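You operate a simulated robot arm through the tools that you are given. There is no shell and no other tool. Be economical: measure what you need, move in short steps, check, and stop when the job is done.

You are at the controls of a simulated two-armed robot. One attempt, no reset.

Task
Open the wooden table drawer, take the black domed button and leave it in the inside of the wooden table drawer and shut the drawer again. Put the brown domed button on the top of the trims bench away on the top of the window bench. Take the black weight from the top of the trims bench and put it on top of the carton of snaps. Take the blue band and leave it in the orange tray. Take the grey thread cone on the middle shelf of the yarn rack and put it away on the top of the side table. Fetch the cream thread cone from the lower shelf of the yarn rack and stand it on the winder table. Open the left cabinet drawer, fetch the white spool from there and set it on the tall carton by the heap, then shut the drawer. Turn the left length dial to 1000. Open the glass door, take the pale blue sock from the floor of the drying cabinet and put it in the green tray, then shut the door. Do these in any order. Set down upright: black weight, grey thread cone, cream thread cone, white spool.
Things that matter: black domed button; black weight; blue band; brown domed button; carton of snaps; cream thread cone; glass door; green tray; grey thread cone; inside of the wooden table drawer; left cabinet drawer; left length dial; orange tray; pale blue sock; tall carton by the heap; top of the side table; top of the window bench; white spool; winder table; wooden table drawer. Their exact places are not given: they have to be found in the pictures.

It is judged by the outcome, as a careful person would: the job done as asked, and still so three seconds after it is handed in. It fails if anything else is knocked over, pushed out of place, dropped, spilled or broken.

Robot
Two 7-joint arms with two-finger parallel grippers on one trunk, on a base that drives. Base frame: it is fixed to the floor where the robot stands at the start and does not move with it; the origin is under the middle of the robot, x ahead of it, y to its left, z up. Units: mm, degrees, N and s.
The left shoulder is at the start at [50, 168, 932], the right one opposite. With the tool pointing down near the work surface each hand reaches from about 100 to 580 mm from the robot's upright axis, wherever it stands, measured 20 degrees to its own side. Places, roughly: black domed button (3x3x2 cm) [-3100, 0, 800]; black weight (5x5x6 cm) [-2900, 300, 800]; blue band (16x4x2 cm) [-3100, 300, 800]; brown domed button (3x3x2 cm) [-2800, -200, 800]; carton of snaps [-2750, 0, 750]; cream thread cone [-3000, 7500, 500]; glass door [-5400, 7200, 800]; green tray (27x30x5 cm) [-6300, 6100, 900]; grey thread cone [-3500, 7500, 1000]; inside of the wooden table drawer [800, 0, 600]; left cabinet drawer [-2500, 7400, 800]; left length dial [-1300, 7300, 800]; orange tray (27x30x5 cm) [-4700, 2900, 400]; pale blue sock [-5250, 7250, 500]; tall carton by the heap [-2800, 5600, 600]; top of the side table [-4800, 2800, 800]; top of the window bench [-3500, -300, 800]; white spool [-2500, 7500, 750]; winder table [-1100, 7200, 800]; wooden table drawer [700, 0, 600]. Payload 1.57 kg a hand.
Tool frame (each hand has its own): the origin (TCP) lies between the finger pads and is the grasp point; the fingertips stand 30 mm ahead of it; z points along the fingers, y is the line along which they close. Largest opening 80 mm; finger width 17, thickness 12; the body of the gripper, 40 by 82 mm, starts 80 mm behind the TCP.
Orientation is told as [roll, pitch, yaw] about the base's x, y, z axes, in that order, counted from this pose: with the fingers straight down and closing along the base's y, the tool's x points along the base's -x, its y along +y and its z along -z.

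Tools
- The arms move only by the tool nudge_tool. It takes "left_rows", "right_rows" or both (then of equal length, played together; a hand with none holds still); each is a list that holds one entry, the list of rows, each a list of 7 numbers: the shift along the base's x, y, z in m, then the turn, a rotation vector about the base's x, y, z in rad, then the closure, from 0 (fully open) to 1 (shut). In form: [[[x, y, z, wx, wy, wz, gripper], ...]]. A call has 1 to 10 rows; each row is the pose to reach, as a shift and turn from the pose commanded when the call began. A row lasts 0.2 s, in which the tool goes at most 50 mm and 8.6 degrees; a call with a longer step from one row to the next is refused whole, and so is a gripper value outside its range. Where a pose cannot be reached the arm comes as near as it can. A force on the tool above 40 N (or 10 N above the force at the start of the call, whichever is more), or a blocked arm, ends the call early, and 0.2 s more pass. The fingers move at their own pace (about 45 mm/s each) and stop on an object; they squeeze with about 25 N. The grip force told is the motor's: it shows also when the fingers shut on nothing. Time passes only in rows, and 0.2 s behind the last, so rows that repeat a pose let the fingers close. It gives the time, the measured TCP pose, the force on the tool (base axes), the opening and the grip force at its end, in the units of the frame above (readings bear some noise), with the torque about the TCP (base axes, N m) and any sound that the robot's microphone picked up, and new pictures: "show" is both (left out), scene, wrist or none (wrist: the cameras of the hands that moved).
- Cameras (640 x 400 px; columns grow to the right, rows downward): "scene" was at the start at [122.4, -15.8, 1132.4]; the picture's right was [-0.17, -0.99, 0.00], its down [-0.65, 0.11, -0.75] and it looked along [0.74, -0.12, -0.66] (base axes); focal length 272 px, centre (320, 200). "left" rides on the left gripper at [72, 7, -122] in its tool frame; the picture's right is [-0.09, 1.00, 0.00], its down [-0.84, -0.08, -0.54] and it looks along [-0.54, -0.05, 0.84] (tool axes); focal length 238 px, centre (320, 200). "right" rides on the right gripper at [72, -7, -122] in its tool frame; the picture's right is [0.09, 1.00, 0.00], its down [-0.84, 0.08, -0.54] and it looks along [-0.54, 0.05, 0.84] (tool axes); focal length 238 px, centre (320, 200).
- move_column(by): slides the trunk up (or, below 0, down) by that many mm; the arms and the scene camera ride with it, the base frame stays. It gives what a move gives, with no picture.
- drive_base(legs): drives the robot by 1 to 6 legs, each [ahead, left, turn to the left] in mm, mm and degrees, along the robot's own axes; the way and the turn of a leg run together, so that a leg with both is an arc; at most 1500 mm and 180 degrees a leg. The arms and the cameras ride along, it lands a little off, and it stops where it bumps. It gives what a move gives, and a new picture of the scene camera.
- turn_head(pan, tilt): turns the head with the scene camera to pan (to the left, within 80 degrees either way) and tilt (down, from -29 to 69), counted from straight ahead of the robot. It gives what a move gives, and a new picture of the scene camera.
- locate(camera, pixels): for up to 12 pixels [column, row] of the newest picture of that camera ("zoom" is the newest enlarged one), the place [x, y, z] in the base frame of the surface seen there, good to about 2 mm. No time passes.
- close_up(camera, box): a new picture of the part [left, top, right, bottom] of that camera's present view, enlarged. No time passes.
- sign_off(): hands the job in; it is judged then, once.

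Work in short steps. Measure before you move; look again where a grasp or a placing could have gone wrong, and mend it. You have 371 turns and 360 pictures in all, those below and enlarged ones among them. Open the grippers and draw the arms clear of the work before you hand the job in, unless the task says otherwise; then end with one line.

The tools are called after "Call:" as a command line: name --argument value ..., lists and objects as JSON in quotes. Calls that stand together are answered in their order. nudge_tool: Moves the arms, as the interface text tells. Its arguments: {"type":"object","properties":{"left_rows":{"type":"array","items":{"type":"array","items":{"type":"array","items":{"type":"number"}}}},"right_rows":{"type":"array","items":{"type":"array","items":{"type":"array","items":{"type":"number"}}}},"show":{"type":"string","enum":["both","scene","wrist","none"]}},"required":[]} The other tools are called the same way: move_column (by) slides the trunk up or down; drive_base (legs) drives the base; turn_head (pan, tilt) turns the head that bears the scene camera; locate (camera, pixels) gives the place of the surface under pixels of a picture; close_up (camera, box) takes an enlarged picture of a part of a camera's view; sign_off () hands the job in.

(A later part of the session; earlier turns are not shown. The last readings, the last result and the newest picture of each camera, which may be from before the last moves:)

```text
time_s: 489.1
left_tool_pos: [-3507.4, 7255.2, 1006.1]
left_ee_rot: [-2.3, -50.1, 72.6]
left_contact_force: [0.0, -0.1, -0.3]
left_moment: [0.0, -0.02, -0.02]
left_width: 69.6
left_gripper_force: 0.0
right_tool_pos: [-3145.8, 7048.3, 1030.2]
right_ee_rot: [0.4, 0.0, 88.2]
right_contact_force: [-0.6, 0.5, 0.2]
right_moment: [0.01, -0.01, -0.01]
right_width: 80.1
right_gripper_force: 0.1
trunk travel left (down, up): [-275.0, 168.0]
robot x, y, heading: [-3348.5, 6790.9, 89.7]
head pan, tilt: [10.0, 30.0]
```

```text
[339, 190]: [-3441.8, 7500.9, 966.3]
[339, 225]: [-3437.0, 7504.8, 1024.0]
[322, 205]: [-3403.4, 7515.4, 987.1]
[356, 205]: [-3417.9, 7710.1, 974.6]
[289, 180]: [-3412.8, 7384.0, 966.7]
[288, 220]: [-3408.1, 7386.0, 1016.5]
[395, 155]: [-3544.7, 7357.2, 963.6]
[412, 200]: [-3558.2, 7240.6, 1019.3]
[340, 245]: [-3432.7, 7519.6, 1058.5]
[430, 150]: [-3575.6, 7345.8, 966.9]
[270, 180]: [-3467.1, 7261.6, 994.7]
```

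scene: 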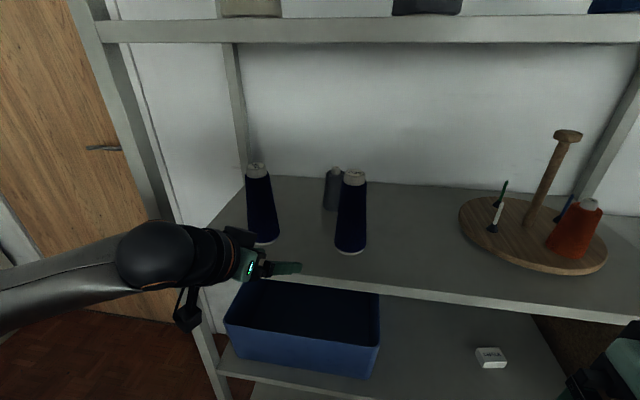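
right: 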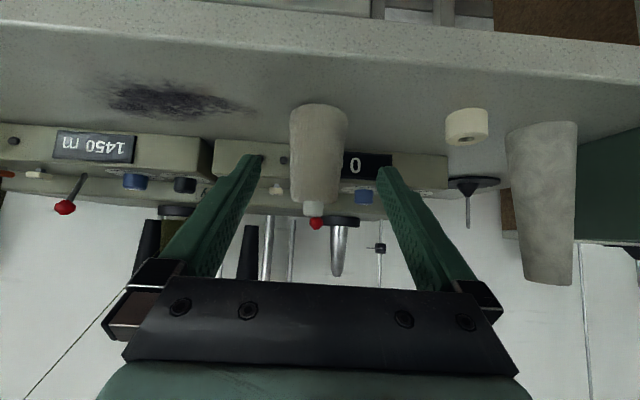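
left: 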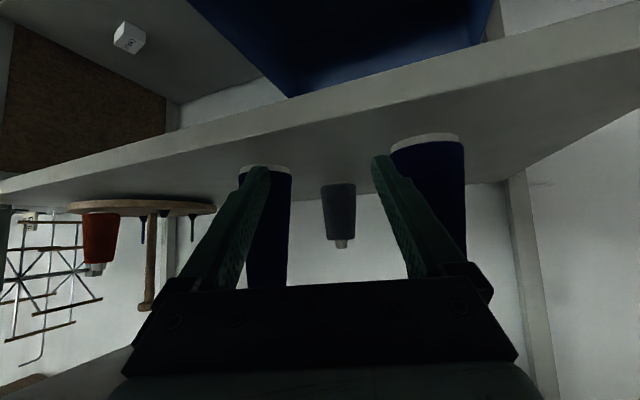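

The corridor needs an 11 mm shift to -x. I shift and advance 170 mm along it.

Call:
nudge_tool --left_rows '[[[-0.011, 0.0, -0.002, 0, 0, 0, 0.13], [-0.002, 0.029, -0.002, 0, 0, 0, 0.13], [0.007, 0.058, -0.002, 0, 0, 0, 0.13], [0.016, 0.087, -0.002, 0, 0, 0, 0.13], [0.025, 0.116, -0.002, 0, 0, 0, 0.13], [0.034, 0.145, -0.002, 0, 0, 0, 0.13], [0.043, 0.174, -0.002, 0, 0, 0, 0.13]]]' --show "wrist"

```text
time_s: 490.7
left_tool_pos: [-3463.3, 7428.3, 1003.7]
left_ee_rot: [-2.4, -50.0, 72.5]
left_contact_force: [-0.1, 0.2, -0.1]
left_moment: [0.01, 0.01, 0.0]
left_width: 69.5
left_gripper_force: 0.2
right_tool_pos: [-3145.6, 7049.3, 1030.8]
right_ee_rot: [0.4, 0.0, 88.3]
right_contact_force: [-0.4, -0.1, -0.9]
right_moment: [0.01, -0.02, 0.02]
right_width: 80.0
right_gripper_force: 0.0
trunk travel left (down, up): [-275.0, 168.0]
robot x, y, heading: [-3356.9, 6788.1, 89.8]
head pan, tilt: [10.0, 30.0]
```

left: 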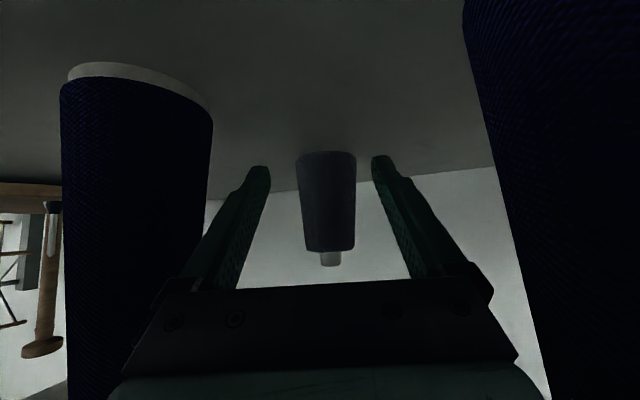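

Passing cleanly. I advance the remaining 100 mm and close on the grey cone.

Call:
nudge_tool --left_rows '[[[0.008, 0.028, 0, 0, 0, 0, 0.13], [0.016, 0.056, 0, 0, 0, 0, 0.13], [0.024, 0.08, 0, 0, 0, 0, 0.13], [0.029, 0.098, 0, 0, 0, 0, 0.13], [0.029, 0.098, 0, 0, 0, 0, 0.5], [0.029, 0.098, 0, 0, 0, 0, 0.9], [0.029, 0.098, 0, 0, 0, 0, 1], [0.029, 0.098, 0, 0, 0, 0, 1]]]' --show "wrist"

```text
time_s: 492.5
left_tool_pos: [-3436.5, 7526.0, 1003.6]
left_ee_rot: [-2.4, -50.3, 72.6]
left_contact_force: [1.9, 1.4, 1.5]
left_moment: [0.05, -0.02, -0.01]
left_width: 57.7
left_gripper_force: 25.2
right_tool_pos: [-3145.7, 7048.4, 1030.6]
right_ee_rot: [0.5, 0.1, 88.3]
right_contact_force: [-0.3, -0.2, -0.4]
right_moment: [-0.05, 0.02, 0.01]
right_width: 80.0
right_gripper_force: 0.1
trunk travel left (down, up): [-275.0, 168.0]
robot x, y, heading: [-3353.9, 6790.7, 89.3]
head pan, tilt: [10.0, 30.0]
```

left: 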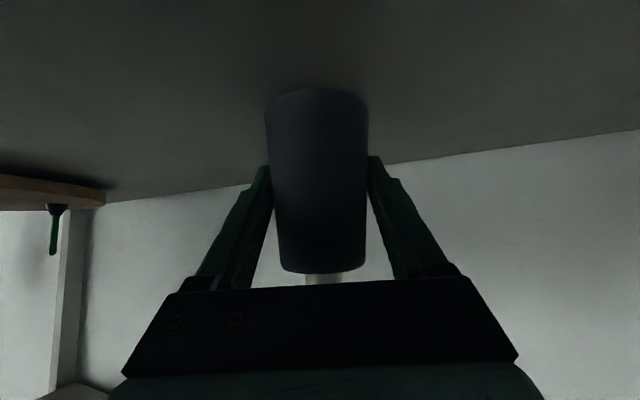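

Gripped. I lift 25 mm and withdraw back along the same line.

Call:
nudge_tool --left_rows '[[[0, 0, 0.012, 0, 0, 0, 1], [0, 0, 0.025, 0, 0, 0, 1], [-0.0105, -0.0345, 0.025, 0, 0, 0, 1], [-0.021, -0.069, 0.025, 0, 0, 0, 1], [-0.0315, -0.1035, 0.025, 0, 0, 0, 1], [-0.042, -0.138, 0.025, 0, 0, 0, 1], [-0.0525, -0.1725, 0.025, 0, 0, 0, 1], [-0.063, -0.207, 0.025, 0, 0, 0, 1], [-0.0735, -0.2415, 0.025, 0, 0, 0, 1], [-0.084, -0.276, 0.025, 0, 0, 0, 1]]]' --show "wrist"

Call:
drive_base --legs '[[-420, 0, 0]]'

```text
time_s: 494.7
left_tool_pos: [-3518.7, 7247.1, 1026.9]
left_ee_rot: [-2.4, -50.2, 72.7]
left_contact_force: [-0.3, 0.1, -0.7]
left_moment: [-0.02, 0.03, 0.03]
left_width: 57.1
left_gripper_force: 25.1
right_tool_pos: [-3144.9, 7048.5, 1031.6]
right_ee_rot: [0.4, 0.0, 88.4]
right_contact_force: [0.5, -0.3, -0.5]
right_moment: [-0.02, 0.01, -0.03]
right_width: 80.0
right_gripper_force: 0.1
trunk travel left (down, up): [-275.0, 168.0]
robot x, y, heading: [-3353.1, 6794.0, 89.5]
head pan, tilt: [10.0, 30.0]
```

left: 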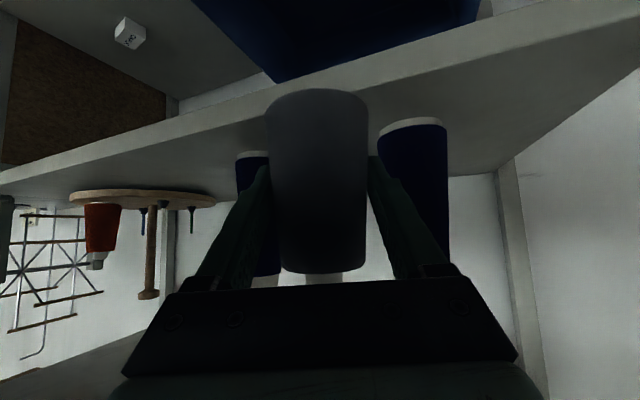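

```text
time_s: 497.3
left_tool_pos: [-3522.7, 6829.3, 1026.5]
left_ee_rot: [-2.5, -50.1, 72.9]
left_contact_force: [-0.6, 0.5, -1.2]
left_moment: [0.02, 0.0, -0.02]
left_width: 57.0
left_gripper_force: 24.7
right_tool_pos: [-3147.8, 6633.1, 1030.7]
right_ee_rot: [0.5, -0.1, 88.7]
right_contact_force: [0.0, 0.2, 0.1]
right_moment: [0.02, 0.03, 0.0]
right_width: 80.2
right_gripper_force: 0.0
trunk travel left (down, up): [-275.0, 168.0]
robot x, y, heading: [-3353.9, 6374.3, 90.1]
head pan, tilt: [10.0, 30.0]
```

scene: 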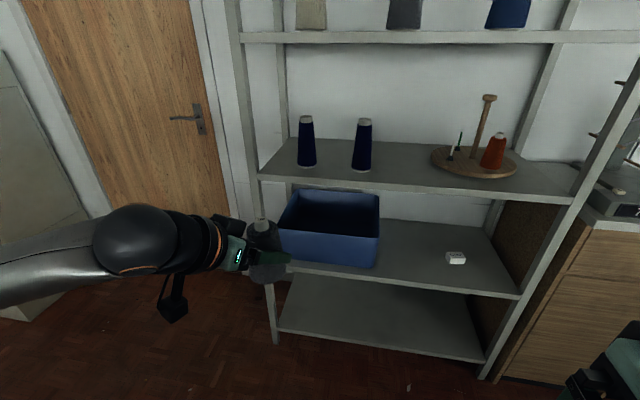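

Grey cone secured. I turn west and look for the way south to the side table.

Call:
drive_base --legs '[[0, 0, 90]]'

Call:
turn_head --pan 40 --tilt 20

```text
time_s: 501.5
left_tool_pos: [-3811.1, 6210.9, 1026.8]
left_ee_rot: [-2.4, -50.1, 162.4]
left_contact_force: [1.1, -0.1, -1.4]
left_moment: [-0.02, 0.02, -0.02]
left_width: 57.3
left_gripper_force: 24.7
right_tool_pos: [-3610.3, 6582.1, 1031.2]
right_ee_rot: [0.4, 0.0, 178.2]
right_contact_force: [-0.7, 1.0, -0.3]
right_moment: [0.01, 0.0, 0.0]
right_width: 80.3
right_gripper_force: 0.1
trunk travel left (down, up): [-275.0, 168.0]
robot x, y, heading: [-3353.4, 6374.9, 179.1]
head pan, tilt: [10.0, 30.0]
```

scene: 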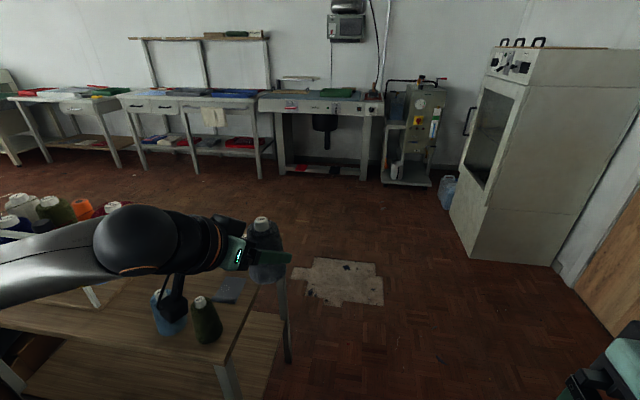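

```text
time_s: 502.4
left_tool_pos: [-3811.5, 6210.1, 1026.9]
left_ee_rot: [-2.4, -50.0, 162.4]
left_contact_force: [0.6, 0.3, -1.2]
left_moment: [-0.03, 0.01, 0.0]
left_width: 57.3
left_gripper_force: 25.1
right_tool_pos: [-3610.4, 6581.9, 1031.9]
right_ee_rot: [0.4, 0.0, 178.2]
right_contact_force: [-0.6, 0.1, -0.3]
right_moment: [-0.01, 0.0, 0.04]
right_width: 79.9
right_gripper_force: 0.1
trunk travel left (down, up): [-275.0, 168.0]
robot x, y, heading: [-3352.5, 6374.9, 179.0]
head pan, tilt: [40.0, 20.0]
```

scene: 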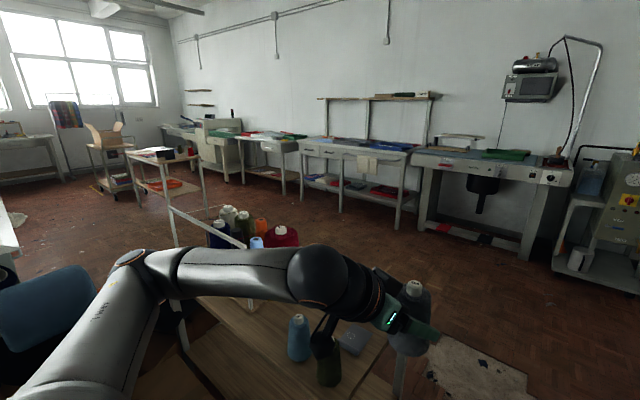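

The floor west is open; a table with cones lies just below-left. I raise the trunk 100 mm, shift north a little, drive west, then south past it.

Call:
move_column --by 100

Call:
drive_base --legs '[[0, -150, 1], [1500, 0, 0], [150, 0, 0], [0, 0, 90]]'

Call:
turn_head --pan 0 --tilt 20

```text
time_s: 503.7
left_tool_pos: [-3811.8, 6210.3, 1125.6]
left_ee_rot: [-2.4, -50.1, 162.4]
left_contact_force: [-0.8, 0.6, -1.9]
left_moment: [0.01, -0.01, 0.01]
left_width: 57.3
left_gripper_force: 24.7
right_tool_pos: [-3610.5, 6581.5, 1130.8]
right_ee_rot: [0.4, 0.0, 178.1]
right_contact_force: [-0.5, 0.1, 0.1]
right_moment: [0.01, 0.02, -0.04]
right_width: 80.0
right_gripper_force: 0.0
trunk travel left (down, up): [-375.0, 68.0]
robot x, y, heading: [-3356.3, 6374.5, 179.3]
head pan, tilt: [40.0, 20.0]
```

```text
time_s: 517.0
left_tool_pos: [-4866.1, 6038.2, 1127.1]
left_ee_rot: [-2.4, -50.1, -107.1]
left_contact_force: [0.2, 0.6, -1.3]
left_moment: [-0.02, 0.0, 0.03]
left_width: 57.2
left_gripper_force: 25.3
right_tool_pos: [-5239.7, 6235.6, 1129.7]
right_ee_rot: [0.4, 0.0, -91.4]
right_contact_force: [-0.6, 0.1, 0.2]
right_moment: [-0.01, 0.01, 0.03]
right_width: 80.1
right_gripper_force: 0.0
trunk travel left (down, up): [-375.0, 68.0]
robot x, y, heading: [-5031.3, 6493.1, -90.2]
head pan, tilt: [40.0, 20.0]
```

scene: 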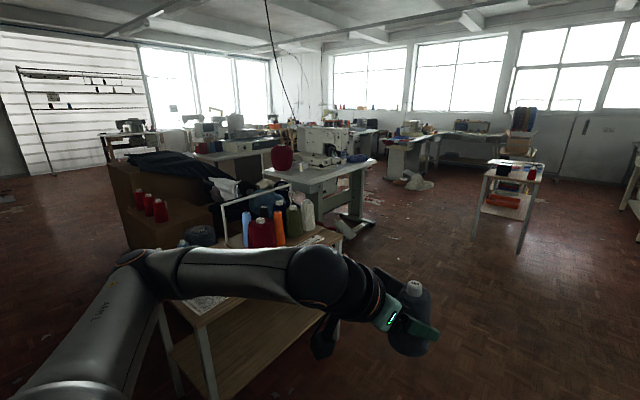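

```text
time_s: 518.1
left_tool_pos: [-4866.1, 6039.0, 1126.9]
left_ee_rot: [-2.3, -50.1, -107.1]
left_contact_force: [-0.4, 0.6, -1.1]
left_moment: [-0.03, 0.0, 0.0]
left_width: 57.1
left_gripper_force: 25.0
right_tool_pos: [-5240.3, 6237.1, 1130.4]
right_ee_rot: [0.3, 0.1, -91.4]
right_contact_force: [0.1, -1.0, 0.5]
right_moment: [0.03, -0.01, 0.02]
right_width: 80.1
right_gripper_force: 0.0
trunk travel left (down, up): [-375.0, 68.0]
robot x, y, heading: [-5034.0, 6496.0, -90.5]
head pan, tilt: [0.0, 20.0]
```

scene: 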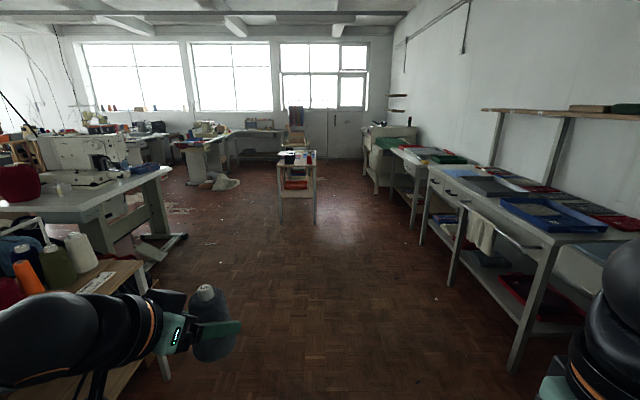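

I measure the lane edges before driving south.

Call:
locate --camera "scene" --pixels '[[545, 245], [515, 365], [447, 285], [405, 165], [140, 270], [165, 375], [315, 220], [275, 220], [297, 160], [300, 165]]'

Call:
close_up --camera "scene" --box '[250, 130, 350, 230]'

```text
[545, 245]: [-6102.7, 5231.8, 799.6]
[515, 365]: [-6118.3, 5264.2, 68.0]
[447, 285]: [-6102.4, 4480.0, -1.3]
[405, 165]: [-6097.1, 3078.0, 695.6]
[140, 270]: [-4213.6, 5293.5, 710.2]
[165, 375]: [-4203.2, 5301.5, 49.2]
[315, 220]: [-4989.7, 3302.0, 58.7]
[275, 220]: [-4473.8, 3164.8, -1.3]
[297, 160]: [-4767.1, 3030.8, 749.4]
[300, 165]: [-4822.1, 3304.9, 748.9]
```

```text
4.00 times, centred on (300, 180) of scene
```

zoom: 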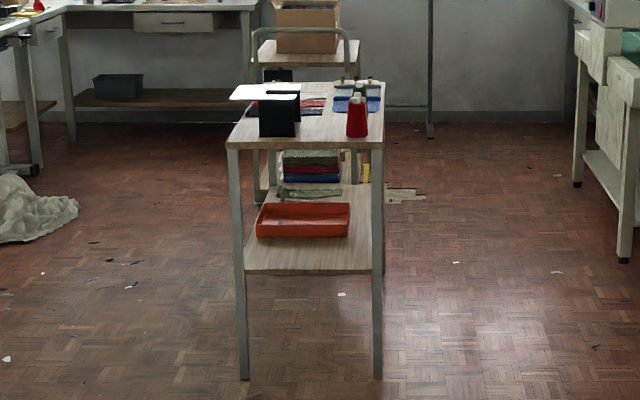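

The lane is clear; the side table's north end (y≈3310, top z=749) has free space. I drive down to it.

Call:
drive_base --legs '[[0, 96, 0.4], [1400, 0, 0], [1200, 0, 0]]'

Call:
turn_head --pan 8 --tilt 45

```text
time_s: 531.6
left_tool_pos: [-4799.7, 3401.0, 1127.5]
left_ee_rot: [-2.3, -50.1, -107.2]
left_contact_force: [-0.4, 0.4, -1.9]
left_moment: [0.03, 0.02, 0.04]
left_width: 56.9
left_gripper_force: 24.5
right_tool_pos: [-5172.7, 3599.9, 1130.5]
right_ee_rot: [0.3, 0.0, -91.3]
right_contact_force: [-0.5, -0.5, 0.4]
right_moment: [0.02, 0.01, -0.02]
right_width: 80.1
right_gripper_force: 0.1
trunk travel left (down, up): [-375.0, 68.0]
robot x, y, heading: [-4966.0, 3860.5, -90.1]
head pan, tilt: [0.0, 20.0]
```

scene: 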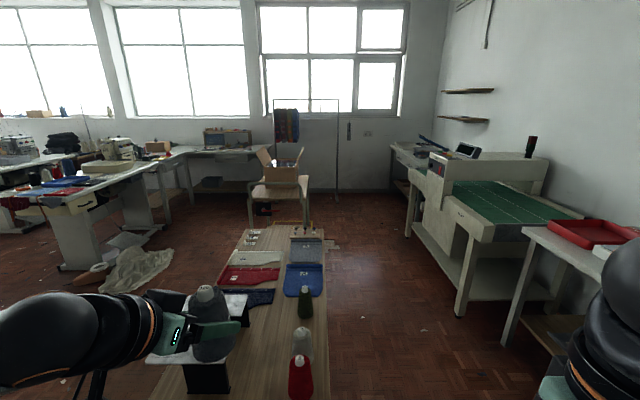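

```text
time_s: 532.5
left_tool_pos: [-4798.0, 3402.5, 1126.1]
left_ee_rot: [-2.4, -50.1, -107.2]
left_contact_force: [0.3, -0.6, -1.6]
left_moment: [-0.02, 0.02, -0.01]
left_width: 57.2
left_gripper_force: 24.8
right_tool_pos: [-5172.7, 3601.3, 1130.8]
right_ee_rot: [0.4, 0.1, -91.4]
right_contact_force: [0.7, -0.2, -0.4]
right_moment: [0.01, 0.0, -0.01]
right_width: 80.0
right_gripper_force: 0.0
trunk travel left (down, up): [-375.0, 68.0]
robot x, y, heading: [-4965.8, 3855.8, -90.2]
head pan, tilt: [8.0, 45.0]
```

scene: 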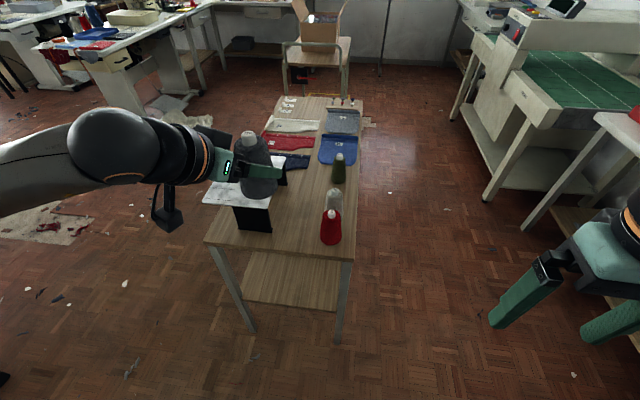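

Call:
locate --camera "scene" --pixels '[[295, 235], [290, 250], [255, 232], [272, 222], [322, 240], [340, 240], [300, 200], [210, 240], [350, 260], [235, 205], [300, 215]]'

```text
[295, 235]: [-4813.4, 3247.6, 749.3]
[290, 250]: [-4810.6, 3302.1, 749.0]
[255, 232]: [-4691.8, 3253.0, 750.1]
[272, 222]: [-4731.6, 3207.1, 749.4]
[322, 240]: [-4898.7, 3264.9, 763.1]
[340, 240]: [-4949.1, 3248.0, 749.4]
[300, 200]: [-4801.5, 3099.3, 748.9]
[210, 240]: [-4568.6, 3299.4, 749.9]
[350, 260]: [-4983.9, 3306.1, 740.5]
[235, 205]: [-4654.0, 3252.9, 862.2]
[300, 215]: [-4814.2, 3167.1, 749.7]
```

There is a 150 mm gap at (-4815,3240) between the bridge leg and the red bottle. I lower the trunk and drive in so the cone hangs above it.

Call:
move_column --by -225

Call:
drive_base --legs '[[0, -17, 0], [160, 0, 0]]'

Call:
nudge_tool --left_rows '[[[0, 0, -0.01, 0, 0, 0, 1]]]' --show "wrist"

```text
time_s: 534.9
left_tool_pos: [-4798.0, 3402.9, 901.7]
left_ee_rot: [-2.4, -50.1, -107.0]
left_contact_force: [0.4, 0.1, -2.2]
left_moment: [0.03, 0.05, -0.03]
left_width: 56.9
left_gripper_force: 25.2
right_tool_pos: [-5172.2, 3600.9, 905.6]
right_ee_rot: [0.4, 0.0, -91.3]
right_contact_force: [0.5, -0.1, 0.1]
right_moment: [0.04, -0.01, -0.03]
right_width: 80.0
right_gripper_force: 0.1
trunk travel left (down, up): [-150.0, 293.0]
robot x, y, heading: [-4967.3, 3859.6, -90.0]
head pan, tilt: [8.0, 45.0]
```

```text
time_s: 536.7
left_tool_pos: [-4815.2, 3244.3, 901.4]
left_ee_rot: [-2.4, -50.1, -107.3]
left_contact_force: [0.1, 1.4, -1.4]
left_moment: [0.02, -0.01, -0.03]
left_width: 56.8
left_gripper_force: 25.4
right_tool_pos: [-5190.0, 3439.7, 905.4]
right_ee_rot: [0.4, 0.0, -91.5]
right_contact_force: [0.4, -0.4, 0.6]
right_moment: [-0.01, 0.0, 0.01]
right_width: 80.0
right_gripper_force: 0.1
trunk travel left (down, up): [-150.0, 293.0]
robot x, y, heading: [-4983.3, 3696.3, -89.9]
head pan, tilt: [8.0, 45.0]
```

scene: 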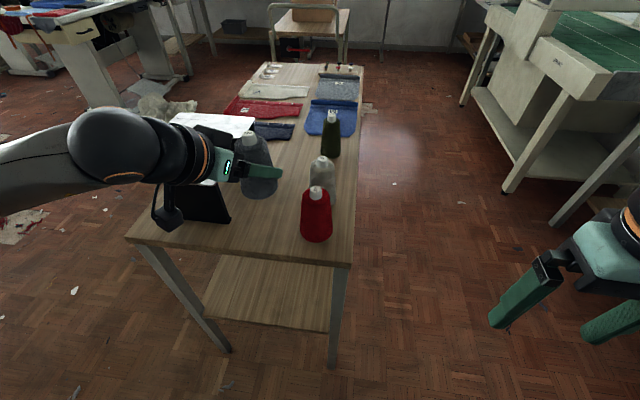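

```text
time_s: 537.1
left_tool_pos: [-4815.8, 3243.0, 891.5]
left_ee_rot: [-2.4, -50.0, -107.2]
left_contact_force: [0.2, -0.3, -0.5]
left_moment: [0.01, 0.02, 0.01]
left_width: 56.7
left_gripper_force: 24.8
right_tool_pos: [-5189.5, 3440.8, 905.5]
right_ee_rot: [0.4, 0.0, -91.5]
right_contact_force: [0.2, 0.6, 0.2]
right_moment: [-0.02, -0.01, 0.0]
right_width: 79.9
right_gripper_force: 0.0
trunk travel left (down, up): [-150.0, 293.0]
robot x, y, heading: [-4982.4, 3702.5, -90.4]
head pan, tilt: [8.0, 45.0]
```

left: 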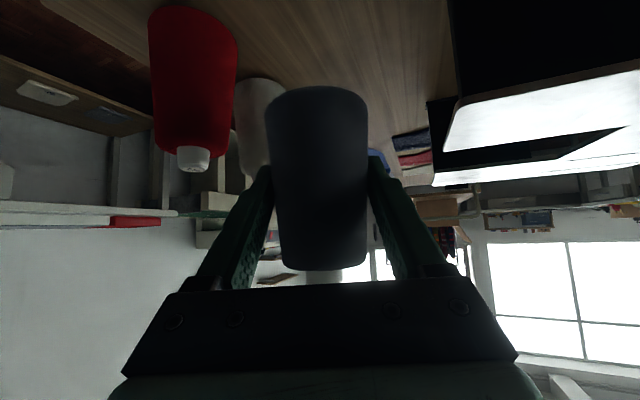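

Clear of the bottles and bridge. I lower until contact.

Call:
nudge_tool --left_rows '[[[0, 0, -0.03, 0, 0, 0, 1], [0, 0, -0.06, 0, 0, 0, 1], [0, 0, -0.08, 0, 0, 0, 1], [0, 0, -0.085, 0, 0, 0, 1], [0, 0, -0.089, 0, 0, 0, 1], [0, 0, -0.093, 0, 0, 0, 1]]]' --show "none"

```text
time_s: 538.5
left_tool_pos: [-4816.4, 3243.5, 803.5]
left_ee_rot: [-2.1, -50.9, -107.5]
left_contact_force: [3.4, 6.5, 23.1]
left_moment: [0.31, -0.55, 0.09]
left_width: 56.9
left_gripper_force: 24.8
right_tool_pos: [-5188.8, 3442.2, 906.8]
right_ee_rot: [0.4, 0.0, -91.5]
right_contact_force: [-0.2, -0.6, 0.0]
right_moment: [0.0, 0.0, -0.01]
right_width: 80.1
right_gripper_force: 0.1
trunk travel left (down, up): [-150.0, 293.0]
robot x, y, heading: [-4986.4, 3701.8, -90.2]
head pan, tilt: [8.0, 45.0]
```

It stands. I ease up, open to 70 mm and withdraw back along the hand's line.

Call:
nudge_tool --left_rows '[[[0, 0, 0.003, 0, 0, 0, 1], [0, 0, 0.003, 0, 0, 0, 0.5], [0, 0, 0.003, 0, 0, 0, 0.12], [0, 0, 0.003, 0, 0, 0, 0.12], [0.008, 0.025, 0.015, 0, 0, 0, 0.12], [0.018, 0.058, 0.03, 0, 0, 0, 0.12], [0.03, 0.096, 0.05, 0, 0, 0, 0.12], [0.04, 0.135, 0.07, 0, 0, 0, 0]]]' --show "wrist"

```text
time_s: 540.3
left_tool_pos: [-4744.5, 3294.1, 890.1]
left_ee_rot: [-2.6, -50.1, -107.2]
left_contact_force: [-0.5, 3.1, -0.5]
left_moment: [0.28, 0.14, -0.04]
left_width: 78.5
left_gripper_force: 0.0
left hand out of reach, approached as far as the arm can: row 6, 7, 8
right_tool_pos: [-5189.4, 3442.2, 906.2]
right_ee_rot: [0.3, -0.1, -91.4]
right_contact_force: [0.7, 0.2, -0.2]
right_moment: [0.01, 0.0, 0.03]
right_width: 79.9
right_gripper_force: 0.1
trunk travel left (down, up): [-150.0, 293.0]
robot x, y, heading: [-4985.2, 3701.0, -90.2]
head pan, tilt: [8.0, 45.0]
```

left: 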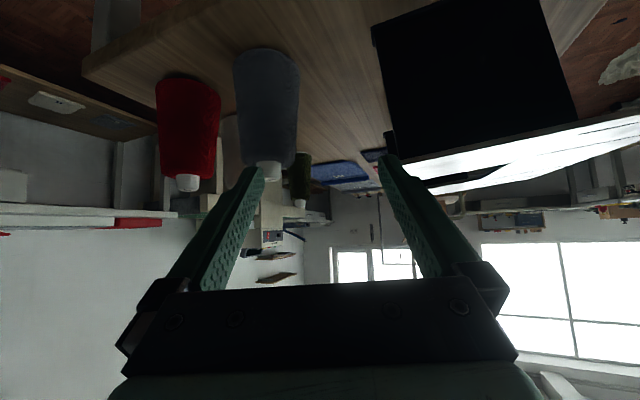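

The arm ran into its inner limit and drifted toward the bridge (a light 3 N touch). I raise the trunk straight up, then back the base away and look.

Call:
move_column --by 80

Call:
drive_base --legs '[[-250, 0, 0]]'

Call:
close_up --camera "scene" --box '[180, 80, 400, 280]'

```text
time_s: 541.5
left_tool_pos: [-4744.7, 3292.4, 969.4]
left_ee_rot: [-2.5, -50.0, -107.1]
left_contact_force: [0.1, -0.3, -0.4]
left_moment: [0.02, -0.01, 0.0]
left_width: 80.3
left_gripper_force: 0.0
right_tool_pos: [-5189.8, 3441.3, 985.8]
right_ee_rot: [0.6, 0.0, -91.5]
right_contact_force: [-0.4, 0.1, 0.1]
right_moment: [0.0, 0.02, 0.01]
right_width: 80.0
right_gripper_force: 0.0
trunk travel left (down, up): [-230.0, 213.0]
robot x, y, heading: [-4981.3, 3696.9, -90.1]
head pan, tilt: [8.0, 45.0]
```

```text
time_s: 543.3
left_tool_pos: [-4742.9, 3542.0, 969.8]
left_ee_rot: [-2.4, -50.0, -106.8]
left_contact_force: [-0.3, 0.4, -0.1]
left_moment: [-0.01, 0.01, -0.02]
left_width: 79.8
left_gripper_force: 0.1
right_tool_pos: [-5186.8, 3688.2, 986.1]
right_ee_rot: [0.4, 0.0, -91.0]
right_contact_force: [-0.2, -0.5, -1.1]
right_moment: [0.02, -0.03, 0.01]
right_width: 80.2
right_gripper_force: 0.1
trunk travel left (down, up): [-230.0, 213.0]
robot x, y, heading: [-4984.2, 3950.8, -89.9]
head pan, tilt: [8.0, 45.0]
```

scene: 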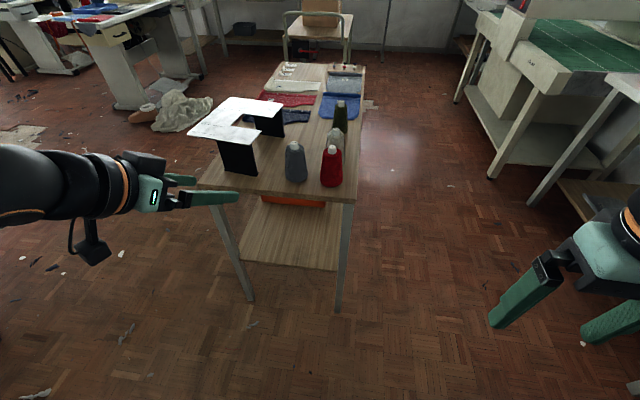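

```text
2.00 times, centred on (290, 180) of scene
```

zoom: 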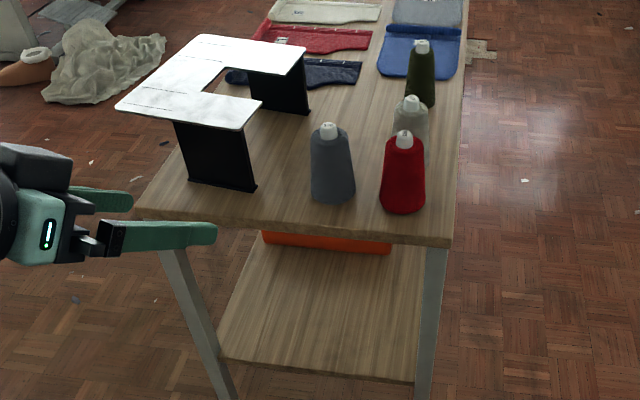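

The grey cone stands upright; I check whether the bridge shifted.

Call:
locate --camera "zoom" --pixels '[[190, 182], [255, 190], [222, 188], [260, 105], [118, 105], [305, 50], [330, 195], [310, 112]]'

```text
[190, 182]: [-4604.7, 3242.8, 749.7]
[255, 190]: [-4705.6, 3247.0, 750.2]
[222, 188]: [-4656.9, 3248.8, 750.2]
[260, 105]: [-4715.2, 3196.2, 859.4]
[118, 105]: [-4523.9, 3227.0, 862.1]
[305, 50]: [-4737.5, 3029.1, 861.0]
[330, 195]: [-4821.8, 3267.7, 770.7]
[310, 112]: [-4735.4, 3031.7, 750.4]
```

The bridge is where it was. I restore the left hand to its normal pose, then head north to the drying cabinet.

Call:
nudge_tool --left_rows '[[[0, 0.01, 0.01, 0.134, -0.041, 0, 0], [0, 0.02, 0.02, 0.268, -0.082, 0, 0], [0, 0.03, 0.03, 0.402, -0.123, 0, 0], [0, 0.045, 0.04, 0.536, -0.164, 0, 0], [0, 0.06, 0.05, 0.67, -0.205, 0, 0], [0, 0.075, 0.05, 0.803, -0.245, 0, 0]]]' --show "none"

Call:
nudge_tool --left_rows '[[[0, 0.01, 0, 0, 0, 0.1, 0], [0, 0.02, 0, 0, 0, 0.2, 0], [0, 0.03, 0, 0, 0, 0.3, 0]]]' --show "none"

Call:
drive_base --legs '[[0, 0, 180], [1500, 0, 0], [700, 0, 0]]'

```text
time_s: 544.7
left_tool_pos: [-4741.6, 3618.3, 1018.7]
left_ee_rot: [-2.3, -1.8, -106.8]
left_contact_force: [0.5, 0.1, -0.6]
left_moment: [0.02, 0.02, -0.06]
left_width: 80.1
left_gripper_force: 0.0
right_tool_pos: [-5188.8, 3687.6, 984.9]
right_ee_rot: [0.3, -0.1, -90.9]
right_contact_force: [0.2, -0.9, 0.0]
right_moment: [0.01, 0.0, -0.04]
right_width: 80.0
right_gripper_force: 0.0
trunk travel left (down, up): [-230.0, 213.0]
robot x, y, heading: [-4985.6, 3947.9, -89.8]
head pan, tilt: [8.0, 45.0]
```

```text
time_s: 545.5
left_tool_pos: [-4742.8, 3648.5, 1019.1]
left_ee_rot: [-2.3, -2.0, -89.6]
left_contact_force: [0.0, 0.1, -0.1]
left_moment: [0.03, 0.02, 0.0]
left_width: 80.0
left_gripper_force: 0.0
right_tool_pos: [-5188.0, 3688.2, 985.8]
right_ee_rot: [0.4, 0.0, -91.0]
right_contact_force: [0.1, 0.6, 0.7]
right_moment: [0.02, -0.01, -0.03]
right_width: 79.8
right_gripper_force: 0.1
trunk travel left (down, up): [-230.0, 213.0]
robot x, y, heading: [-4986.6, 3946.7, -90.1]
head pan, tilt: [8.0, 45.0]
```

```text
time_s: 563.7
left_tool_pos: [-5105.4, 6468.1, 1019.3]
left_ee_rot: [-2.2, -2.0, 86.3]
left_contact_force: [-0.3, -0.8, 1.4]
left_moment: [0.0, -0.01, 0.02]
left_width: 80.0
left_gripper_force: 0.2
right_tool_pos: [-4664.9, 6397.0, 985.4]
right_ee_rot: [0.4, 0.0, 85.0]
right_contact_force: [0.4, -0.4, 1.0]
right_moment: [0.03, 0.01, 0.01]
right_width: 80.0
right_gripper_force: 0.1
trunk travel left (down, up): [-230.0, 213.0]
robot x, y, heading: [-4883.3, 6150.3, 86.3]
head pan, tilt: [8.0, 45.0]
```

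scene: 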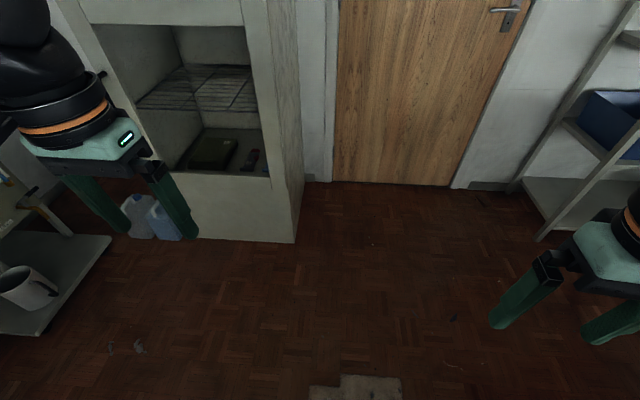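

I measure the cabinet front and zoom on the door.

Call:
turn_head --pan 25 --tilt 30

Call:
close_up --camera "scene" --box '[140, 40, 460, 300]'

```text
time_s: 564.5
left_tool_pos: [-5106.3, 6467.3, 1020.8]
left_ee_rot: [-2.3, -2.1, 86.4]
left_contact_force: [0.8, 0.3, 0.5]
left_moment: [-0.01, 0.02, 0.01]
left_width: 80.0
left_gripper_force: 0.1
right_tool_pos: [-4664.7, 6396.7, 985.7]
right_ee_rot: [0.4, 0.0, 85.0]
right_contact_force: [-0.4, -0.2, 0.6]
right_moment: [0.03, -0.02, -0.01]
right_width: 80.3
right_gripper_force: 0.1
trunk travel left (down, up): [-230.0, 213.0]
robot x, y, heading: [-4887.2, 6151.8, 86.1]
head pan, tilt: [25.0, 30.0]
```

scene: 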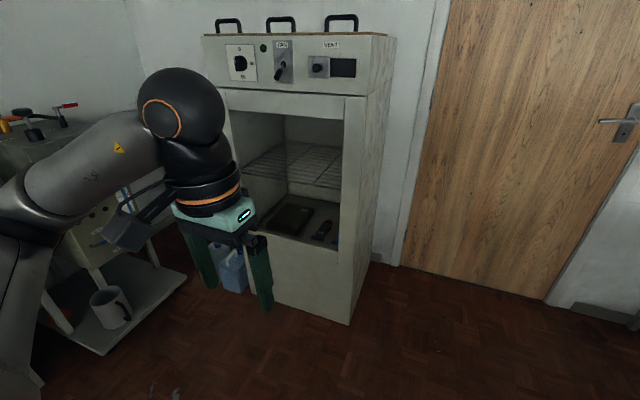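

```text
1.54 times, centred on (300, 170) of scene
```

zoom: 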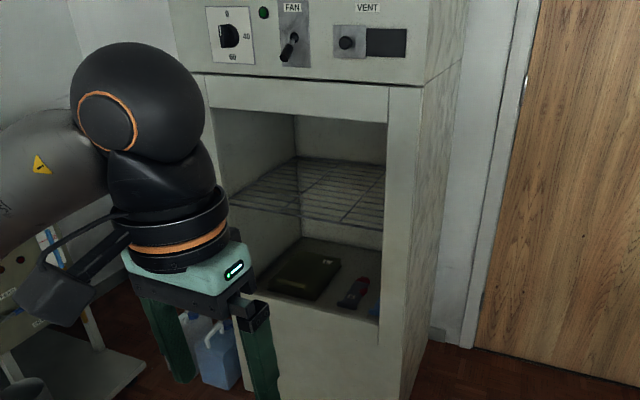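

Call:
locate --camera "scene" --pixels '[[225, 95], [355, 110], [350, 300], [343, 130], [300, 225], [335, 240], [230, 120], [290, 160], [340, 185], [270, 60], [235, 260], [337, 210]]'

Call:
nudge_tool --left_rows '[[[-0.02, -0.04, 0, 0, 0, 0, 0], [-0.04, -0.08, 0, 0, 0, 0, 0], [-0.06, -0.12, 0, 0, 0, 0, 0]]]' --show "none"

Call:
drive_base --legs '[[0, 450, 3.8]]'

```text
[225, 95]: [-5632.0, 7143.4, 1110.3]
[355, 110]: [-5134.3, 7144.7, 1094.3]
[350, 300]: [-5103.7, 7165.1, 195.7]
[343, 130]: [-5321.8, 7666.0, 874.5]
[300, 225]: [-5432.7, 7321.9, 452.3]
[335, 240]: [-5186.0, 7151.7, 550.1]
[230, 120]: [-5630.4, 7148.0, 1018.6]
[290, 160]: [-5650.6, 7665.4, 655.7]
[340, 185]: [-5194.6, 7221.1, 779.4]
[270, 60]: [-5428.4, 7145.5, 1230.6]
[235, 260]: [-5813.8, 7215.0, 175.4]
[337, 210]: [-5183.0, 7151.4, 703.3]
```

```text
time_s: 565.3
left_tool_pos: [-5164.0, 6349.6, 1018.9]
left_ee_rot: [-2.3, -1.8, 86.4]
left_contact_force: [-0.7, -0.2, -0.5]
left_moment: [-0.01, 0.01, 0.01]
left_width: 79.8
left_gripper_force: 0.1
right_tool_pos: [-4665.0, 6395.5, 986.2]
right_ee_rot: [0.4, 0.0, 85.0]
right_contact_force: [0.1, -0.8, 0.2]
right_moment: [-0.01, -0.01, -0.03]
right_width: 80.2
right_gripper_force: 0.0
trunk travel left (down, up): [-230.0, 213.0]
robot x, y, heading: [-4889.4, 6151.0, 85.9]
head pan, tilt: [25.0, 30.0]
```

```text
time_s: 568.0
left_tool_pos: [-5631.4, 6343.7, 1019.2]
left_ee_rot: [-2.4, -1.9, 90.5]
left_contact_force: [0.0, -0.8, -0.6]
left_moment: [0.01, 0.02, 0.0]
left_width: 80.1
left_gripper_force: 0.0
right_tool_pos: [-5136.3, 6426.1, 986.2]
right_ee_rot: [0.4, 0.1, 89.2]
right_contact_force: [0.3, 0.0, 1.0]
right_moment: [-0.02, 0.03, 0.01]
right_width: 79.9
right_gripper_force: 0.2
trunk travel left (down, up): [-230.0, 213.0]
robot x, y, heading: [-5337.3, 6162.0, 90.5]
head pan, tilt: [25.0, 30.0]
```

scene: 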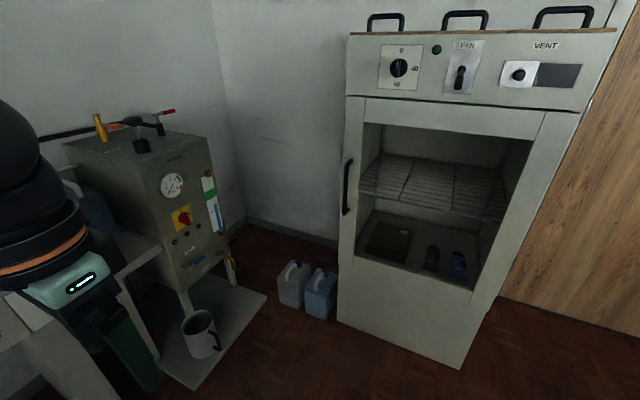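

Call:
close_up --camera "scene" --box '[320, 140, 500, 300]'

Call:
locate --camera "zoom" --pixels '[[92, 100], [88, 170], [92, 230], [100, 90], [85, 265], [380, 370], [488, 390], [480, 400], [60, 200], [150, 300], [490, 360], [560, 380]]'

```text
2.50 times, centred on (410, 220) of scene
```

zoom: 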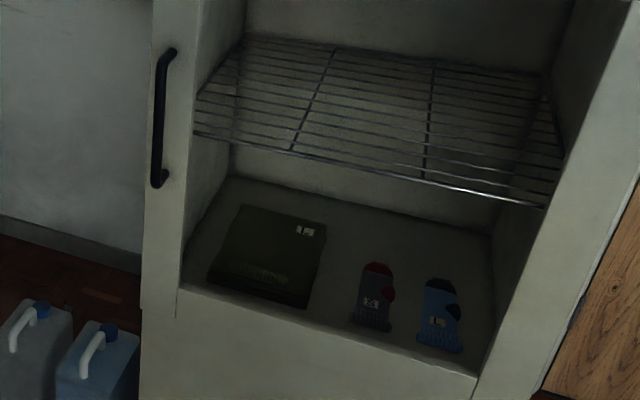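

```text
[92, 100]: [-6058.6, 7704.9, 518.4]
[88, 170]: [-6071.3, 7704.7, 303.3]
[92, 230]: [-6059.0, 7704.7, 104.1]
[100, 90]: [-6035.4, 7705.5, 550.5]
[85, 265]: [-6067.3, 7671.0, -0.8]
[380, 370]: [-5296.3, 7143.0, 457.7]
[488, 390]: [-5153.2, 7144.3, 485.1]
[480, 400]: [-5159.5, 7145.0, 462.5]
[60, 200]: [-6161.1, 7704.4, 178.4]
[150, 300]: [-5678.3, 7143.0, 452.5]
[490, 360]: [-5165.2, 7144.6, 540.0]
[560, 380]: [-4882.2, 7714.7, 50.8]
```

Call:
locate --camera "zoom" --pixels '[[172, 52], [158, 100], [155, 150], [160, 185], [172, 180], [440, 315], [432, 285], [440, 345], [375, 295], [420, 310], [460, 310], [185, 120]]'

```text
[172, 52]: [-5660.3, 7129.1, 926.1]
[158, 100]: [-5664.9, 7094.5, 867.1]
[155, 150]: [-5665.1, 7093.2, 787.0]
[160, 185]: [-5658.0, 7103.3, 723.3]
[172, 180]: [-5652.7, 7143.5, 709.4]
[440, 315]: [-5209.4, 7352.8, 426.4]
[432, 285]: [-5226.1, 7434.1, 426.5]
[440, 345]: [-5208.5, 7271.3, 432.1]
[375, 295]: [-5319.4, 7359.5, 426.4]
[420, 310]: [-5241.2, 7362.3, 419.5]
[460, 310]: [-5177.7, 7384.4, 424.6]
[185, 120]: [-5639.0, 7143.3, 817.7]
```

Handle: vertical bar at x≈-5659, y≈7100, z 725–925 on a door hinged at the right. The pale blue sock is at about (-5209,7352,426). I tilt the left hand 50° to grip the bar.

Call:
nudge_tool --left_rows '[[[0.01, 0.037, -0.026, 0.12, 0, 0, 0.4], [0.02, 0.074, -0.052, 0.24, 0, 0, 0.4], [0.03, 0.111, -0.078, 0.36, 0, 0, 0.4], [0.04, 0.148, -0.104, 0.48, 0, 0, 0.4], [0.05, 0.185, -0.13, 0.6, 0, 0, 0.4], [0.06, 0.222, -0.156, 0.72, 0, 0, 0.4], [0.07, 0.26, -0.18, 0.84, 0, 0, 0.4]]]' --show "none"

Call:
drive_base --legs '[[0, 95, -0.5], [390, 0, 0]]'

Call:
nudge_tool --left_rows '[[[0, 0, -0.002, 0, 0, 0, 0.4]]]' --show "wrist"

```text
time_s: 569.6
left_tool_pos: [-5558.6, 6603.9, 835.7]
left_ee_rot: [-3.1, -50.1, 90.9]
left_contact_force: [-0.1, -0.2, 0.3]
left_moment: [-0.04, 0.0, 0.03]
left_width: 48.2
left_gripper_force: 0.1
left hand out of reach, approached as far as the arm can: row 1, 2, 3, 4, 5, 6
right_tool_pos: [-5136.5, 6425.7, 985.8]
right_ee_rot: [0.4, -0.1, 89.1]
right_contact_force: [0.0, 0.3, -0.2]
right_moment: [0.03, -0.02, 0.02]
right_width: 80.0
right_gripper_force: 0.1
trunk travel left (down, up): [-230.0, 213.0]
robot x, y, heading: [-5342.9, 6163.3, 90.3]
head pan, tilt: [25.0, 30.0]
```

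```text
time_s: 572.8
left_tool_pos: [-5660.8, 6991.3, 836.9]
left_ee_rot: [-2.9, -50.0, 90.9]
left_contact_force: [0.0, 0.3, 0.0]
left_moment: [0.0, 0.03, -0.02]
left_width: 48.2
left_gripper_force: 0.1
right_tool_pos: [-5236.8, 6816.2, 985.0]
right_ee_rot: [0.4, 0.0, 89.4]
right_contact_force: [0.6, -0.9, 0.5]
right_moment: [-0.02, -0.04, -0.01]
right_width: 80.0
right_gripper_force: 0.0
trunk travel left (down, up): [-230.0, 213.0]
robot x, y, heading: [-5436.4, 6554.7, 90.7]
head pan, tilt: [25.0, 30.0]
```

scene: 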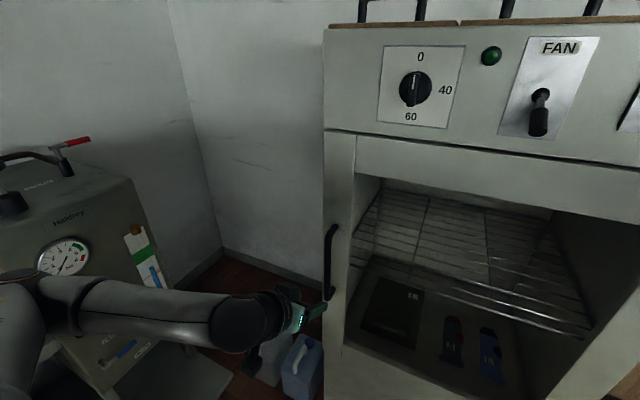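

```text
time_s: 573.2
left_tool_pos: [-5660.2, 6990.6, 834.6]
left_ee_rot: [-2.8, -50.0, 91.0]
left_contact_force: [0.1, 0.7, 0.1]
left_moment: [-0.01, 0.03, 0.02]
left_width: 47.9
left_gripper_force: 0.1
right_tool_pos: [-5236.6, 6814.1, 986.4]
right_ee_rot: [0.5, 0.1, 89.3]
right_contact_force: [-0.3, 0.6, -0.2]
right_moment: [0.0, -0.03, 0.0]
right_width: 80.1
right_gripper_force: 0.0
trunk travel left (down, up): [-230.0, 213.0]
robot x, y, heading: [-5436.1, 6555.6, 90.5]
head pan, tilt: [25.0, 30.0]
```

left: 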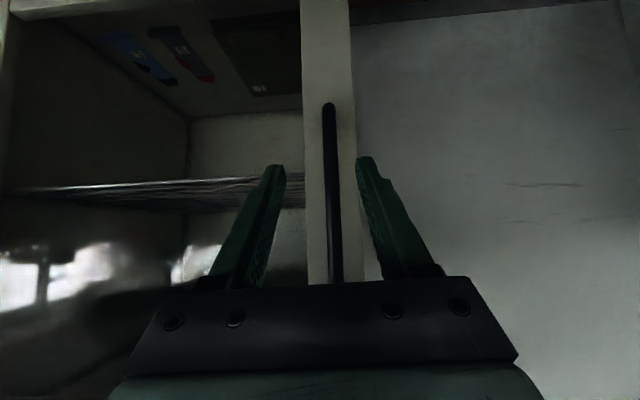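

The bar stands between the fingers. I check its exact position.

Call:
locate --camera "left" --pixels '[[331, 150], [332, 200], [330, 108], [315, 150], [310, 230]]'

```text
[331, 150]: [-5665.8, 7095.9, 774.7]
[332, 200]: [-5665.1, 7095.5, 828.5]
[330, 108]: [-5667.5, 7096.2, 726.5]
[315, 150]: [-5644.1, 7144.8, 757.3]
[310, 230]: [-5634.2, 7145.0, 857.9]
```

Bar centre (-5665,7101). I move in 108 mm and close on it.

Call:
nudge_tool --left_rows '[[[-0.005, 0.03, -0.005, 0, 0, 0, 0.4], [-0.0055, 0.06, -0.01, 0, 0, 0, 0.4], [-0.0055, 0.085, -0.01, 0, 0, 0, 0.4], [-0.0055, 0.107, -0.01, 0, 0, 0, 0.4], [-0.0055, 0.107, -0.01, 0, 0, 0, 0.7], [-0.0055, 0.107, -0.01, 0, 0, 0, 1], [-0.0055, 0.107, -0.01, 0, 0, 0, 1], [-0.0055, 0.107, -0.01, 0, 0, 0, 1]]]' --show "wrist"

```text
time_s: 575.0
left_tool_pos: [-5665.0, 7097.0, 825.7]
left_ee_rot: [-2.9, -50.0, 91.0]
left_contact_force: [3.8, 1.0, 0.3]
left_moment: [-0.05, 0.62, 0.06]
left_width: 16.2
left_gripper_force: 31.4
right_tool_pos: [-5236.5, 6814.1, 984.6]
right_ee_rot: [0.4, 0.0, 89.4]
right_contact_force: [0.1, 0.3, -0.4]
right_moment: [-0.02, 0.0, 0.02]
right_width: 79.7
right_gripper_force: 0.2
trunk travel left (down, up): [-230.0, 213.0]
robot x, y, heading: [-5440.0, 6546.2, 90.6]
head pan, tilt: [25.0, 30.0]
```

left: 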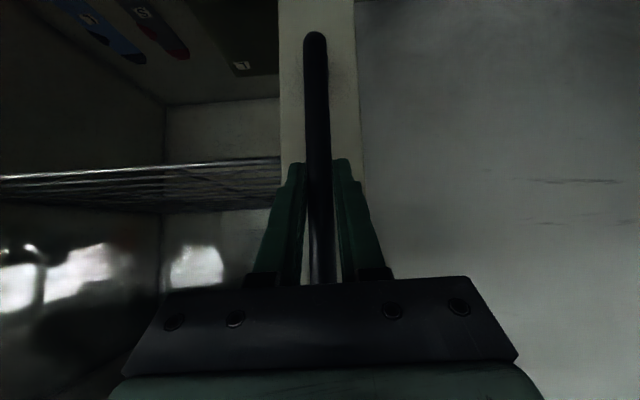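

Firmly on the bar. I pull along the door's arc (hinge at about x=-5115) by arm for the first 12°.

Call:
nudge_tool --left_rows '[[[0.001, -0.014, 0, 0, 0, 0.026, 1], [0.003, -0.029, 0, 0, 0, 0.052, 1], [0.0055, -0.043, 0, 0, 0, 0.078, 1], [0.0075, -0.058, 0, 0, 0, 0.105, 1], [0.0105, -0.072, 0, 0, 0, 0.13, 1], [0.0134, -0.086, 0, 0, 0, 0.157, 1], [0.017, -0.1, 0, 0, 0, 0.18, 1], [0.021, -0.114, 0, 0, 0, 0.209, 1]]]' --show "wrist"

```text
time_s: 576.8
left_tool_pos: [-5643.8, 6985.8, 825.7]
left_ee_rot: [-2.9, -50.3, 103.1]
left_contact_force: [3.1, -0.4, 8.0]
left_moment: [-0.93, 0.69, -0.01]
left_width: 16.1
left_gripper_force: 31.6
right_tool_pos: [-5235.8, 6813.7, 986.5]
right_ee_rot: [0.5, -0.1, 89.5]
right_contact_force: [0.8, -0.7, 0.2]
right_moment: [-0.03, 0.02, -0.02]
right_width: 80.0
right_gripper_force: 0.1
trunk travel left (down, up): [-230.0, 213.0]
robot x, y, heading: [-5439.0, 6556.2, 90.8]
head pan, tilt: [25.0, 30.0]
```

left: 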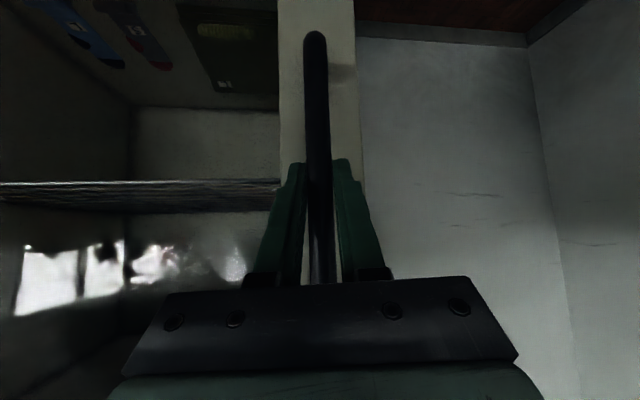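

The door follows easily. I continue by driving back and to the right along the arc, still holding.

Call:
drive_base --legs '[[-54, -20, 0], [-53, -25, 0], [-50, -30, 0], [-46, -35, 0]]'

```text
time_s: 579.4
left_tool_pos: [-5536.5, 6784.5, 824.3]
left_ee_rot: [-2.4, -50.0, 103.2]
left_contact_force: [-28.1, -22.7, 6.7]
left_moment: [-0.29, 0.82, 0.25]
left_width: 15.9
left_gripper_force: 31.6
right_tool_pos: [-5126.7, 6613.5, 987.0]
right_ee_rot: [0.3, 0.0, 89.5]
right_contact_force: [0.1, -0.7, 0.2]
right_moment: [-0.02, 0.0, 0.02]
right_width: 80.3
right_gripper_force: 0.2
trunk travel left (down, up): [-230.0, 213.0]
robot x, y, heading: [-5328.1, 6353.7, 90.7]
head pan, tilt: [25.0, 30.0]
```

scene: 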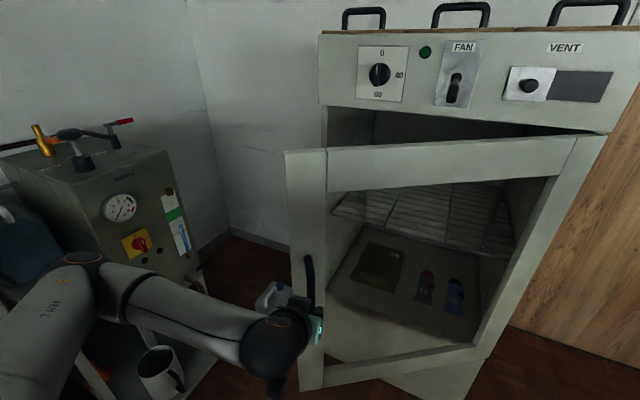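

Slight outward tension only. I continue around the arc with small corrections.

Call:
drive_base --legs '[[-44, -30, 0], [-40, -42, 0], [-35, -46, 0], [-30, -49, 0]]'

```text
time_s: 582.0
left_tool_pos: [-5368.3, 6640.3, 824.0]
left_ee_rot: [-2.0, -50.1, 102.9]
left_contact_force: [13.5, 24.8, 3.2]
left_moment: [0.08, 0.58, -0.09]
left_width: 16.1
left_gripper_force: 31.1
right_tool_pos: [-4956.8, 6468.7, 984.5]
right_ee_rot: [0.4, 0.0, 89.5]
right_contact_force: [-0.4, -0.4, -0.9]
right_moment: [-0.03, 0.02, -0.01]
right_width: 79.9
right_gripper_force: 0.1
trunk travel left (down, up): [-230.0, 213.0]
robot x, y, heading: [-5160.6, 6207.8, 90.7]
head pan, tilt: [25.0, 30.0]
```

scene: 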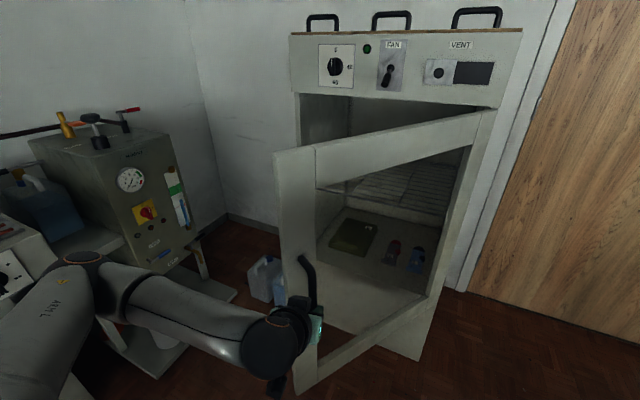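

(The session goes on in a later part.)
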